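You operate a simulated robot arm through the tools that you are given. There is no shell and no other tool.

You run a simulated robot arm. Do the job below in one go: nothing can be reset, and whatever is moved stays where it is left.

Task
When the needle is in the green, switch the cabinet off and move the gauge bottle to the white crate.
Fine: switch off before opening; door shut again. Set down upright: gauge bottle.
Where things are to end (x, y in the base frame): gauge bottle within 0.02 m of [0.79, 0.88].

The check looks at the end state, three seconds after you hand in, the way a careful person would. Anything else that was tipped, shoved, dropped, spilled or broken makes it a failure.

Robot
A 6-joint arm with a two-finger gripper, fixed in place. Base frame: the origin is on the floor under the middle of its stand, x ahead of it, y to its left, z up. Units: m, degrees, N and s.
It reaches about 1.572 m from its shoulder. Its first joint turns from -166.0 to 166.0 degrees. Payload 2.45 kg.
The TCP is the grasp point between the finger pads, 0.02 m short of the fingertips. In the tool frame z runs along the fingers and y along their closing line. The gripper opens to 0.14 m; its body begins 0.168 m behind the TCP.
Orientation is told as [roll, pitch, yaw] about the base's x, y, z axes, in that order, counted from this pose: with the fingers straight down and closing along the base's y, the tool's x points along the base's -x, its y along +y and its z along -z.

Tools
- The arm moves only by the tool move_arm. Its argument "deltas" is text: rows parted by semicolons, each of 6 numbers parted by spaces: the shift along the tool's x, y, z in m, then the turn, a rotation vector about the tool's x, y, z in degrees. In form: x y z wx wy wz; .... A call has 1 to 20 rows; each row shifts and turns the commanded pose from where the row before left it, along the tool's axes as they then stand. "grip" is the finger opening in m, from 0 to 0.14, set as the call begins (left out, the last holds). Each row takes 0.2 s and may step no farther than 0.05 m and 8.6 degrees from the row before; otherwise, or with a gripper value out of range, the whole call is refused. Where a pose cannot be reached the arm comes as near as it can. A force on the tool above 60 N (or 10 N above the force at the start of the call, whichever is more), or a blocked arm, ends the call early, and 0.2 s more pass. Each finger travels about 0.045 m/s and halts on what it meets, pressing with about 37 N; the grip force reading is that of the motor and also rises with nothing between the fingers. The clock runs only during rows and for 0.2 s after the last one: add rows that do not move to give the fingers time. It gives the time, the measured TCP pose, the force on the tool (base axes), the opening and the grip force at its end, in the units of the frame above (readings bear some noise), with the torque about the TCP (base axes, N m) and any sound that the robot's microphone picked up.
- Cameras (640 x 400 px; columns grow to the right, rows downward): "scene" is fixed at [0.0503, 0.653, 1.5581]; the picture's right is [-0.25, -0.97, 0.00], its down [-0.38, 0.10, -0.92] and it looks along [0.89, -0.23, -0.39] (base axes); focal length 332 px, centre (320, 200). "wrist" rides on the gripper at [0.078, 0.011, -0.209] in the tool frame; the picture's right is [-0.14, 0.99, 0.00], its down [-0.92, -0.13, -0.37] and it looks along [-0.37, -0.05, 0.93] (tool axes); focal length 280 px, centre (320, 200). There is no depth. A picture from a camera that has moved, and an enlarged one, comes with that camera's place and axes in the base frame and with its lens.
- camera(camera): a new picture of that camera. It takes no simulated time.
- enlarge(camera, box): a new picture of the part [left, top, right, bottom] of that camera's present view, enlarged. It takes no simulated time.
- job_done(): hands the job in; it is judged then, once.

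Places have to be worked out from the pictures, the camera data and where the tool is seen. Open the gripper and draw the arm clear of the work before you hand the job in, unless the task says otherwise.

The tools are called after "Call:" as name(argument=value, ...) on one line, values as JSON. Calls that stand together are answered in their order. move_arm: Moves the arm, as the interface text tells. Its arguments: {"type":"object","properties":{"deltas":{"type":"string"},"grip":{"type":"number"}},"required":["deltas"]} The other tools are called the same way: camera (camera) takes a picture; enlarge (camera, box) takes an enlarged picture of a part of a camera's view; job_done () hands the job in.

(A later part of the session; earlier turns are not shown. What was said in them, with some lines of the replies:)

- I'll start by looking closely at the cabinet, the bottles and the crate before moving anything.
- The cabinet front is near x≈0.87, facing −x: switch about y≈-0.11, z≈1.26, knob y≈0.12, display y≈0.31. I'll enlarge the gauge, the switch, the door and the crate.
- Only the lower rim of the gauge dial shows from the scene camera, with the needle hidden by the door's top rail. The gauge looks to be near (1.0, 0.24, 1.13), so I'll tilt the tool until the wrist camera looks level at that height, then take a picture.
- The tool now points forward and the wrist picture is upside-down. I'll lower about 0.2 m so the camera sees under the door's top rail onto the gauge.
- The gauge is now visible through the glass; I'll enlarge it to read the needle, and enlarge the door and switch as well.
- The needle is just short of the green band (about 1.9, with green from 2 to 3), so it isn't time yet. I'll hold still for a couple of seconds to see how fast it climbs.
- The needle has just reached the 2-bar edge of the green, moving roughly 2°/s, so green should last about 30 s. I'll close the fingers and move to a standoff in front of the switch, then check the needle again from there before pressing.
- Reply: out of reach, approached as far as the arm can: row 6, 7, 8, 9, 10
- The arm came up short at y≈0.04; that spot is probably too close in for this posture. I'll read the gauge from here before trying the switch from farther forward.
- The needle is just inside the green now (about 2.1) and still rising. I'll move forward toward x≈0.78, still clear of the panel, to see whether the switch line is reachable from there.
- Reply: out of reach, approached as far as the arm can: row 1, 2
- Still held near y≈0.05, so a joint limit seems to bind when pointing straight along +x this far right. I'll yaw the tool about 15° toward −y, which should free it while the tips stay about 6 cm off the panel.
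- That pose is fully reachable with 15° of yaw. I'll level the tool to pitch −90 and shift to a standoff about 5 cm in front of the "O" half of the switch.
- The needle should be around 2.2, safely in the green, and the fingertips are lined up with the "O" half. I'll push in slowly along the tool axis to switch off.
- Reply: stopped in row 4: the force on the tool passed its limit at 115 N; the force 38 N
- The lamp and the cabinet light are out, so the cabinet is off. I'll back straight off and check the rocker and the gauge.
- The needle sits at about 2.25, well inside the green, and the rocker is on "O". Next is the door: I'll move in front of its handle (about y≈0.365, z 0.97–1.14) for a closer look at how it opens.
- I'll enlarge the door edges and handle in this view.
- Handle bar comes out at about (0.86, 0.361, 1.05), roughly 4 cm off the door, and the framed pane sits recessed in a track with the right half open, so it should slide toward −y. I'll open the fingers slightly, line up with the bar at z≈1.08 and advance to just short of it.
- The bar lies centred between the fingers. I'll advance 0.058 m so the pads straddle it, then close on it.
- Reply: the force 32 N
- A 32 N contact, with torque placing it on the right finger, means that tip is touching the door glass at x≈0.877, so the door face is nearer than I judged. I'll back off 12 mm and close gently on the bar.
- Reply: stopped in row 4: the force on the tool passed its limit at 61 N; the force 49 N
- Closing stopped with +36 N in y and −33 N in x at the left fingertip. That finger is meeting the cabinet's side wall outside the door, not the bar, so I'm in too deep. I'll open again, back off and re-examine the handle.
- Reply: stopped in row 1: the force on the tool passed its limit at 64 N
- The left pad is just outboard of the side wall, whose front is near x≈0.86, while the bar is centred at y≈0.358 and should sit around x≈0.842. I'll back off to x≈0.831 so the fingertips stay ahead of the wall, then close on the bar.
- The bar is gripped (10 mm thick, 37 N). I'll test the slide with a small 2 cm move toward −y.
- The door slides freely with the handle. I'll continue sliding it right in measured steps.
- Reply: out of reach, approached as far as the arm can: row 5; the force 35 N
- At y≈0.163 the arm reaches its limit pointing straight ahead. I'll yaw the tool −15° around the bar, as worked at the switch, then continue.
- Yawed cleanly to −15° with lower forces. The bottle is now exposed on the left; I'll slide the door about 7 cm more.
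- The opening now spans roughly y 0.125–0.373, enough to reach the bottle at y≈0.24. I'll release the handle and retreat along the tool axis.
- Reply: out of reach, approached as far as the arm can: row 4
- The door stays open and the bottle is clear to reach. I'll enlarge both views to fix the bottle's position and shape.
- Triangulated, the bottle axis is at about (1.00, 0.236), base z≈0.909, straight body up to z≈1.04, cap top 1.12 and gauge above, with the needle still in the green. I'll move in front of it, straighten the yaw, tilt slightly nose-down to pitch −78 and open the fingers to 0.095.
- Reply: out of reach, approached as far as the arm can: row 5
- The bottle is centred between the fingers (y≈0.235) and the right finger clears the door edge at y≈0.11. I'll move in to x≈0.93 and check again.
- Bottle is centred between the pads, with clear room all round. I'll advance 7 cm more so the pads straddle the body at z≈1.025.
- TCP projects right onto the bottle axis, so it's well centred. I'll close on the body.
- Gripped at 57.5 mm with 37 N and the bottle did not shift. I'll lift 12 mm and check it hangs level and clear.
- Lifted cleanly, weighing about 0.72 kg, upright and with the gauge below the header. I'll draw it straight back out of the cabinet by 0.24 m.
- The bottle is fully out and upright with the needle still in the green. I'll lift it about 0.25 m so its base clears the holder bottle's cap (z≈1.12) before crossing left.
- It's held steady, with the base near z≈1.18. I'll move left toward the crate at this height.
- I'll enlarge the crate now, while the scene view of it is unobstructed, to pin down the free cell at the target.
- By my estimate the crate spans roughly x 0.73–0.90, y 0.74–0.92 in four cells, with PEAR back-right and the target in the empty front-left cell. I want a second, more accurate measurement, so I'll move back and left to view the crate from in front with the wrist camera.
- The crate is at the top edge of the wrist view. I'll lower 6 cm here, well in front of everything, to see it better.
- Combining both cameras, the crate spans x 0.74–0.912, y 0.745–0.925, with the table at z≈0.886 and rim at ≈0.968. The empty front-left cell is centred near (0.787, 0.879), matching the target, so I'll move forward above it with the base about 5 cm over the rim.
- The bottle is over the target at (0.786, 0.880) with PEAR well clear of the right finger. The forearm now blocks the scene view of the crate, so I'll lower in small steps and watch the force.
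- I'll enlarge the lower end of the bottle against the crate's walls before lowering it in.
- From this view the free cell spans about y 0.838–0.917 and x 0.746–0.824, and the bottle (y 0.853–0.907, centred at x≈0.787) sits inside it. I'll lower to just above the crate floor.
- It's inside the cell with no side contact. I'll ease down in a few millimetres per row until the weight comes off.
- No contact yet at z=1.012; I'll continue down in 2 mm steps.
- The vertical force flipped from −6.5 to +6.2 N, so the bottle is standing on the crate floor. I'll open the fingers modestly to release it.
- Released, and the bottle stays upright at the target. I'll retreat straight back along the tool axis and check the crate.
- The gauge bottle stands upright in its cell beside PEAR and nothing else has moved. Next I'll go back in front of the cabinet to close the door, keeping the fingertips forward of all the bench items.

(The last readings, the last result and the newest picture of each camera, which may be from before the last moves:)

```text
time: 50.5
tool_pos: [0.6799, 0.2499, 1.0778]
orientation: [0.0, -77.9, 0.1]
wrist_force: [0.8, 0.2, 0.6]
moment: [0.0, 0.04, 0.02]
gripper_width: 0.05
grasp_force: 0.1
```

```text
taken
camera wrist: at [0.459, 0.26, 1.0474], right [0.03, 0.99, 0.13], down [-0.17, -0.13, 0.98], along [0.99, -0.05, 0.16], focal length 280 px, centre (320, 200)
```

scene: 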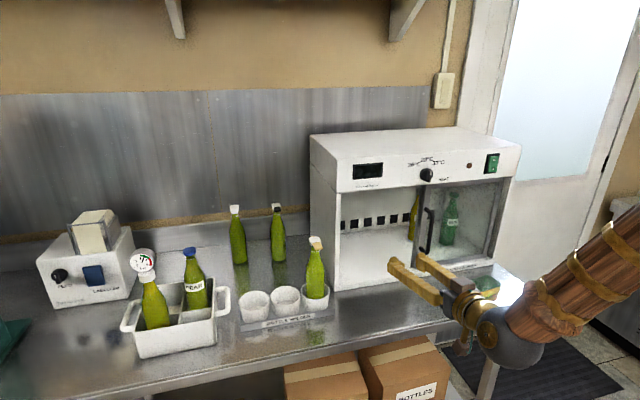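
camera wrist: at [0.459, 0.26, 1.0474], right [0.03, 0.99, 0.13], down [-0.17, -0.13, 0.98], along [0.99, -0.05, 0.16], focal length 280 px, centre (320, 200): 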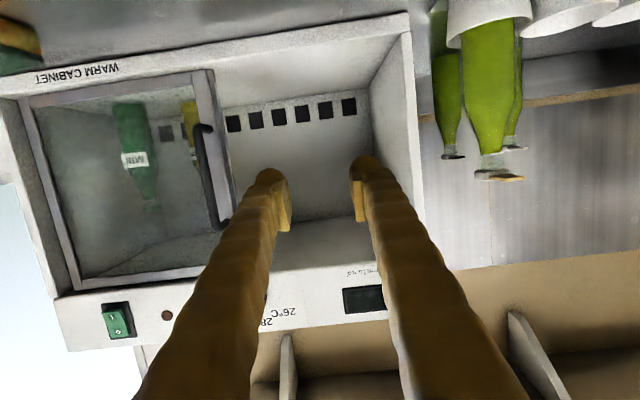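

The gauge bottle is in the crate and the rest of the bench looks untouched. I'll re-form the gripping pose (pitch −90, yaw −15) and move to a standoff in front of the handle at y≈0.09.

Call:
move_arm(deltas="0 0 0 0 -6 0; 0 0 0 0 -6.1 0; 0 0 0 7.5 0 0; 0 0 0 7.5 0 0; -0.0005 -0.0277 0.0319 0 0 0; -0.0005 -0.0277 0.0319 0 0 0; -0.0005 -0.0277 0.0319 0 0 0; -0.0005 -0.0277 0.0319 0 0 0")

Call:
camera(camera="wrist")

Call:
enlarge(camera="scene", box=[340, 160, 540, 310])

```text
time: 52.3
tool_pos: [0.7972, 0.1252, 1.0898]
orientation: [-91.7, -90.0, 76.8]
wrist_force: [0.2, 0.5, 0.2]
moment: [0.0, -0.02, 0.01]
gripper_width: 0.0498
grasp_force: 0.0
out of reach, approached as far as the arm can: row 1, 2
```

```text
taken
camera wrist: at [0.5964, 0.1886, 1.0132], right [0.25, 0.96, 0.14], down [-0.39, -0.03, 0.92], along [0.89, -0.29, 0.37], focal length 280 px, centre (320, 200)
```

wrist: 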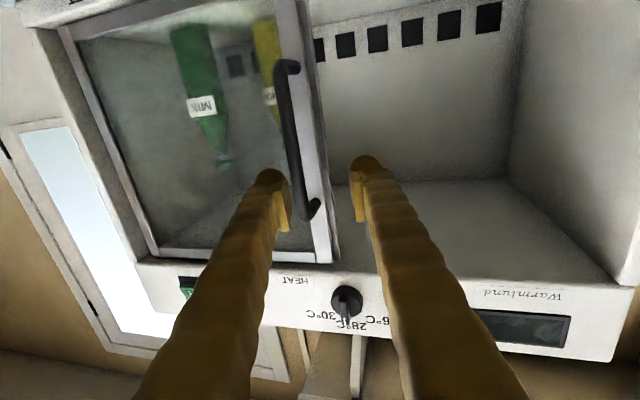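

```text
2.67 times, centred on (440, 235) of scene
camera zoom: at [0.0503, 0.653, 1.5581], right [-0.25, -0.97, 0.0], down [-0.38, 0.1, -0.92], along [0.89, -0.23, -0.39], focal length 886 px, centre (0, 107)
```

zoom: 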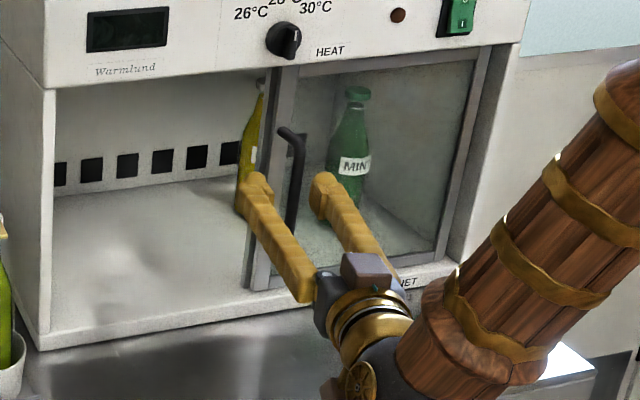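

The bar is slightly to the right of centre between the fingers. I'll shift sideways 2 cm, drop 1 cm to the earlier gripping height, then check alignment.

Call:
move_arm(deltas="0.0049 -0.0102 0 0 0 0; 0.0049 -0.0102 0 0 0 0")

Call:
camera(camera="wrist")

```text
time: 52.9
tool_pos: [0.7896, 0.1057, 1.0809]
orientation: [-174.2, -90.0, 159.3]
wrist_force: [-1.0, 0.5, 0.2]
moment: [-0.01, 0.0, -0.01]
gripper_width: 0.05
grasp_force: 0.0
```

```text
taken
camera wrist: at [0.59, 0.1692, 1.0035], right [0.26, 0.96, 0.14], down [-0.39, -0.03, 0.92], along [0.89, -0.29, 0.37], focal length 280 px, centre (320, 200)
```

wrist: 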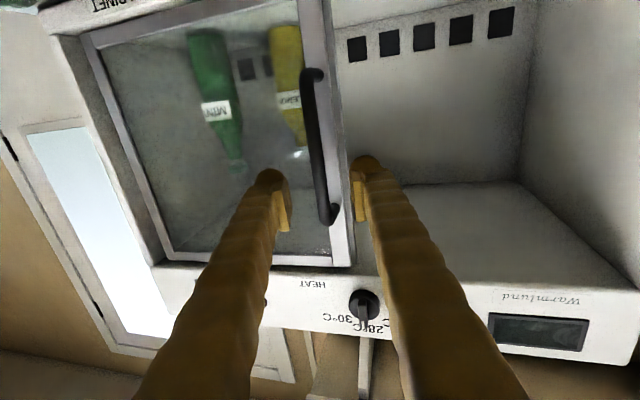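

The bar is now centred between the pads. I'll advance to the earlier gripping depth and close on it.

Call:
move_arm(deltas="0 0 0.015 0 0 0; 0 0 0.015 0 0 0; 0 0 0.013 0 0 0")

Call:
move_arm(deltas="0 0 0 0 0 0; 0 0 0 0 0 0; 0 0 0 0 0 0; 0 0 0 0 0 0", grip=0)

Call:
camera(camera="wrist")

```text
time: 53.7
tool_pos: [0.8314, 0.0956, 1.081]
orientation: [-154.2, -90.0, 139.2]
wrist_force: [-0.2, -0.2, -0.7]
moment: [0.0, 0.0, 0.04]
gripper_width: 0.0499
grasp_force: 0.1
```

```text
time: 54.7
tool_pos: [0.8317, 0.0945, 1.0813]
orientation: [-153.2, -90.0, 138.2]
wrist_force: [4.8, -1.5, -0.4]
moment: [0.02, 0.07, 0.01]
gripper_width: 0.0097
grasp_force: 37.0
```

```text
taken
camera wrist: at [0.6317, 0.1582, 1.004], right [0.26, 0.96, 0.14], down [-0.39, -0.03, 0.92], along [0.89, -0.29, 0.37], focal length 280 px, centre (320, 200)
```

wrist: 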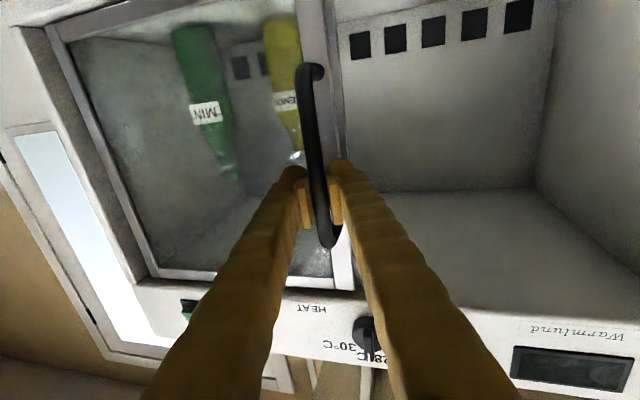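

The handle is gripped again. I'll slide the door left about 0.16 m, keeping the yaw for now.

Call:
move_arm(deltas="0 0.0193 -0.0052 0 0 0; 0 0.0386 -0.0104 0 0 0; 0 0.0386 -0.0104 0 0 0; 0 0.0386 -0.0104 0 0 0; 0 0.0193 -0.0052 0 0 0")

Call:
move_arm(deltas="0 0 0 -5 0 0; 0 0 0 -5 0 0; 0 0 0 -5 0 0")

Call:
enlarge(camera="scene", box=[320, 160, 520, 310])

```text
time: 55.9
tool_pos: [0.8296, 0.2552, 1.0809]
orientation: [166.8, -90.1, 178.2]
wrist_force: [46.4, -0.8, 10.0]
moment: [-0.04, 0.26, 0.06]
gripper_width: 0.0105
grasp_force: 37.3
```

```text
time: 56.7
tool_pos: [0.8307, 0.2558, 1.0807]
orientation: [-9.3, -90.0, 9.6]
wrist_force: [16.0, -0.6, 4.8]
moment: [0.12, 0.12, -0.06]
gripper_width: 0.0102
grasp_force: 37.7
```

```text
2.67 times, centred on (420, 235) of scene
camera zoom: at [0.0503, 0.653, 1.5581], right [-0.25, -0.97, 0.0], down [-0.38, 0.1, -0.92], along [0.89, -0.23, -0.39], focal length 886 px, centre (53, 107)
```

zoom: 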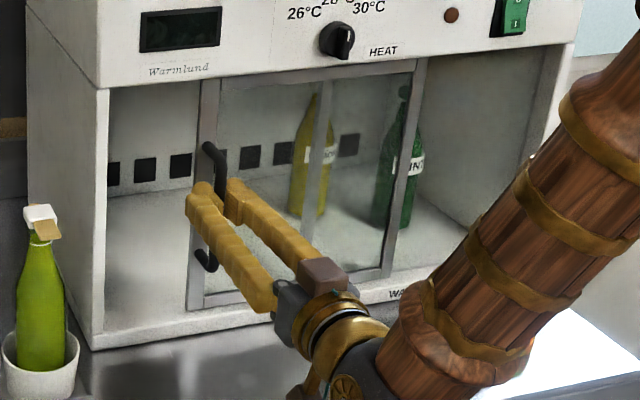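

The tool is straight again and the door is more than half closed. I'll nudge x to ease the pull and slide to near the closed position (handle y≈0.36).

Call:
move_arm(deltas="0 0.025 0.001 0 0 0; 0 0.03 0 0 0 0; 0 0.03 0 0 0 0; 0 0.012 0 0 0 0")

Call:
enlarge(camera="scene", box=[320, 160, 520, 310])

```text
time: 57.7
tool_pos: [0.8299, 0.3516, 1.0793]
orientation: [-36.9, -89.9, 37.0]
wrist_force: [14.3, 0.3, -8.9]
moment: [-0.04, 0.13, 0.02]
gripper_width: 0.0093
grasp_force: 37.3
```

```text
2.67 times, centred on (420, 235) of scene
camera zoom: at [0.0503, 0.653, 1.5581], right [-0.25, -0.97, 0.0], down [-0.38, 0.1, -0.92], along [0.89, -0.23, -0.39], focal length 886 px, centre (53, 107)
```

zoom: 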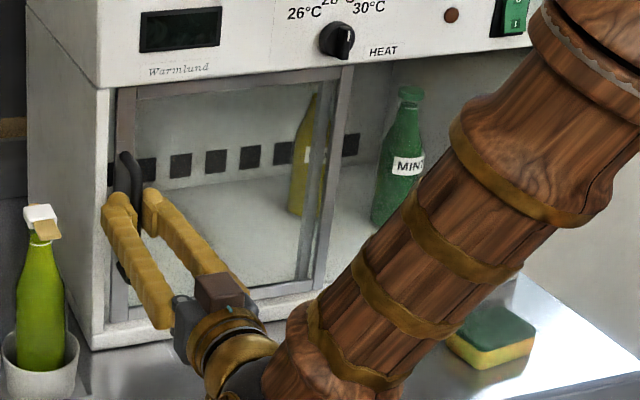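

About 9 mm remain. I'll push in 3 mm steps and watch for the stop.

Call:
move_arm(deltas="0 0.003 0 0 0 0; 0 0.003 0 0 0 0; 0 0.003 0 0 0 0")

```text
time: 58.5
tool_pos: [0.8311, 0.3626, 1.0793]
orientation: [-38.7, -90.0, 38.7]
wrist_force: [15.2, 1.2, -13.7]
moment: [0.04, 0.31, 0.0]
gripper_width: 0.0094
grasp_force: 37.0
```

Still no end-stop force; I'll continue in small steps to seat the door fully.

Call:
move_arm(deltas="0 0.0015 0 0 0 0; 0 0.0015 0 0 0 0")

Call:
enlarge(camera="scene", box=[330, 180, 430, 290])

```text
time: 59.1
tool_pos: [0.8315, 0.3635, 1.0796]
orientation: [14.7, -90.1, -14.8]
wrist_force: [6.8, -28.2, -11.8]
moment: [0.25, 0.16, -0.14]
gripper_width: 0.0096
grasp_force: 37.5
```

```text
3.64 times, centred on (380, 235) of scene
camera zoom: at [0.0503, 0.653, 1.5581], right [-0.25, -0.97, 0.0], down [-0.38, 0.1, -0.92], along [0.89, -0.23, -0.39], focal length 1209 px, centre (102, 73)
```

zoom: 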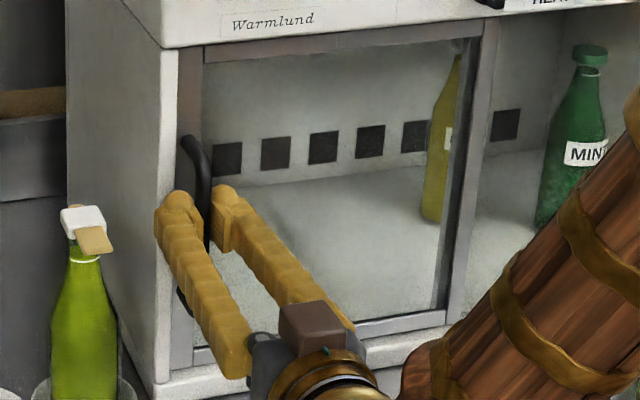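

The −28 N reaction shows the door is against its stop, shut like at the start. I'll ease off, release the bar and back away.

Call:
move_arm(deltas="0 -0.0015 0 0 0 0; 0 0 0 0 0 0; 0 0 0 0 0 0; 0 0 0 0 0 0", grip=0.05)

Call:
move_arm(deltas="0 0 -0.02 0 0 0; 0 0 -0.04 0 0 0; 0 0 -0.045 0 0 0; 0 0 -0.045 0 0 0")

Call:
camera(camera="scene")

Call:
camera(camera="wrist")

```text
time: 60.1
tool_pos: [0.8318, 0.3623, 1.0803]
orientation: [-129.5, -90.1, 129.4]
wrist_force: [-0.1, 0.1, -0.6]
moment: [-0.01, -0.02, -0.02]
gripper_width: 0.05
grasp_force: 0.2
```

```text
time: 61.1
tool_pos: [0.6809, 0.3618, 1.0801]
orientation: [173.8, -90.0, -173.6]
wrist_force: [0.6, 0.3, -0.1]
moment: [0.0, 0.01, 0.0]
gripper_width: 0.0498
grasp_force: 0.1
```

```text
taken
```

scene: 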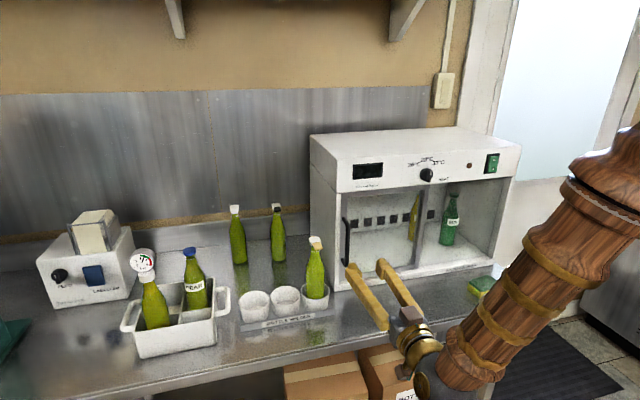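

```text
taken
camera wrist: at [0.4719, 0.3716, 1.0027], right [0.0, 0.99, 0.14], down [-0.37, -0.13, 0.92], along [0.93, -0.05, 0.37], focal length 280 px, centre (320, 200)
```

wrist: 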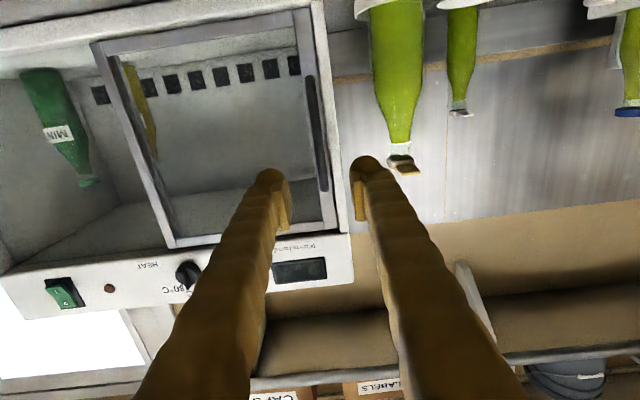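

The door is shut and the tool is free. I'll raise the arm clear, open the gripper fully, and then inspect the final scene.

Call:
move_arm(deltas="-0.02 0 -0.01 0 0 0; -0.045 0 -0.005 0 0 0; -0.045 0 -0.005 0 0 0; -0.045 0 -0.005 0 0 0; -0.045 0 -0.005 0 0 0; -0.045 0 -0.005 0 0 0; -0.03 0 -0.005 0 0 0", grip=0.14)

Call:
camera(camera="scene")

Call:
enlarge(camera="scene", box=[110, 230, 250, 370])

Call:
enlarge(camera="scene", box=[300, 130, 540, 300])

```text
time: 62.7
tool_pos: [0.6399, 0.3616, 1.3563]
orientation: [144.4, -90.0, -144.3]
wrist_force: [-0.2, 0.6, -0.5]
moment: [-0.02, 0.0, 0.01]
gripper_width: 0.1399
grasp_force: 0.0
```

```text
taken
```

scene: 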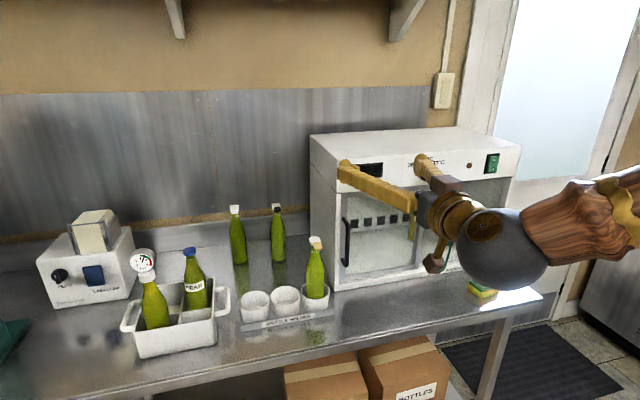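

```text
2.86 times, centred on (180, 300) of scene
camera zoom: at [0.0503, 0.653, 1.5581], right [-0.25, -0.97, 0.0], down [-0.38, 0.1, -0.92], along [0.89, -0.23, -0.39], focal length 950 px, centre (720, -86)
```

zoom: 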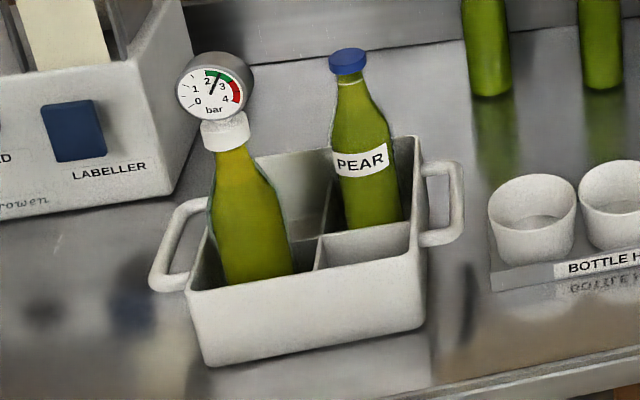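

```text
2.35 times, centred on (420, 215) of scene
camera zoom: at [0.0503, 0.653, 1.5581], right [-0.25, -0.97, 0.0], down [-0.38, 0.1, -0.92], along [0.89, -0.23, -0.39], focal length 782 px, centre (85, 165)
```

zoom: 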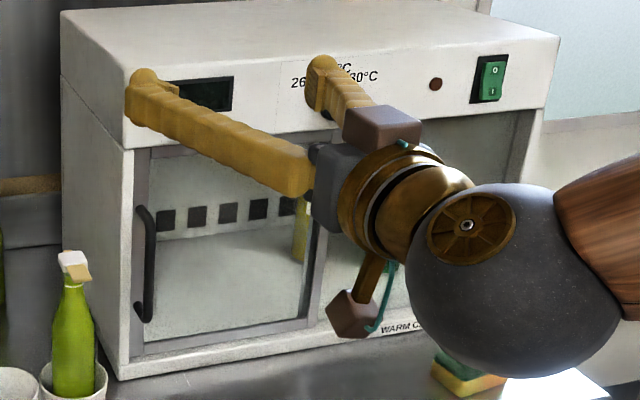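

The bottle stands upright in its cell with the needle in the green, and the switch is on "O". I'll lift the arm a little higher and right back so I can confirm the cabinet, MINT, LEMON and sponge unobstructed.

Call:
move_arm(deltas="-0.04 0 -0.02 0 0 0; -0.045 0 -0.02 0 0 0; -0.045 0 -0.02 0 0 0; -0.045 0 -0.01 0 0 0")

Call:
camera(camera="scene")

Call:
enlarge(camera="scene", box=[300, 130, 540, 310])

Call:
camera(camera="wrist")

```text
time: 63.7
tool_pos: [0.5705, 0.3622, 1.5306]
orientation: [-77.8, -89.8, 77.9]
wrist_force: [-0.2, 0.0, 0.3]
moment: [0.01, -0.03, -0.02]
gripper_width: 0.1401
grasp_force: 0.0
```

```text
taken
```

scene: 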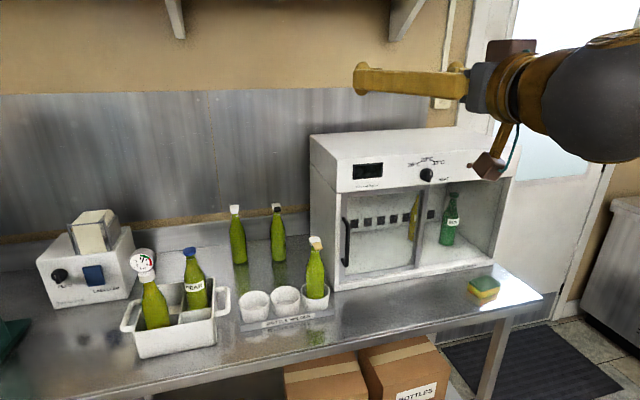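

```text
2.22 times, centred on (420, 220) of scene
camera zoom: at [0.0503, 0.653, 1.5581], right [-0.25, -0.97, 0.0], down [-0.38, 0.1, -0.92], along [0.89, -0.23, -0.39], focal length 739 px, centre (98, 156)
```

zoom: 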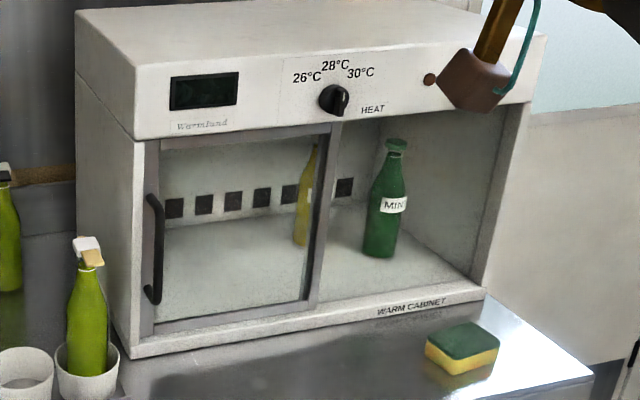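

```text
taken
camera wrist: at [0.361, 0.3718, 1.4542], right [0.0, 0.99, 0.14], down [-0.37, -0.13, 0.92], along [0.93, -0.05, 0.36], focal length 280 px, centre (320, 200)
```

wrist: 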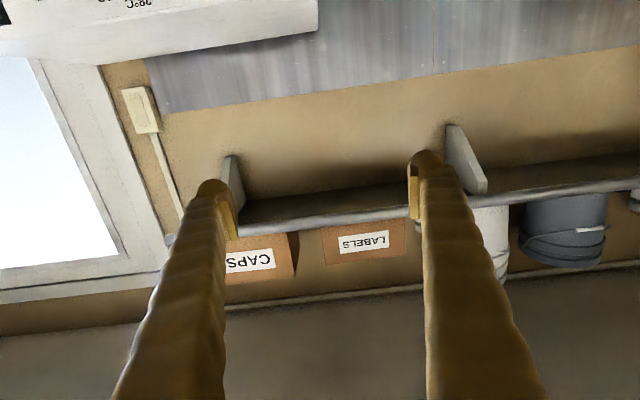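

The scene matches the start, apart from the changes the job asked for:
- **Cabinet:** the lamp and display are dark, and the door is shut.
- **Gauge bottle:** it stands upright in the crate at about (0.787, 0.880).
- **Surroundings:** MINT, LEMON, PEAR, the sponge and the holder bottle are where they were.
- **Arm:** the gripper is open and clear of the work.

I'm handing the job in.

Call:
job_done()

```text
The job is handed in.
```

I switched the cabinet off while the gauge needle was in the green, at about 2.25 bar, and moved the gauge bottle to the white crate. The job is handed in.

- **Switch:** I pressed the rocker to "O" before opening the door. The lamp and display went dark.
- **Gauge bottle:** it stands upright in the front-left cell at about (0.787, 0.880). That is within 0.02 m of the target, and the needle was still in the green when I last looked.
- **Door:** I slid it open by its handle, then closed it again until it met its stop.
- **Contact at the door:** on my first try at the handle, a fingertip pressed the door glass and then the cabinet's side wall. In the final pictures the cabinet looks unmoved and undamaged.
- **Everything else:** the other bottles, the sponge and the crate look the same as at the start. The gripper is open and the arm is clear of the bench.
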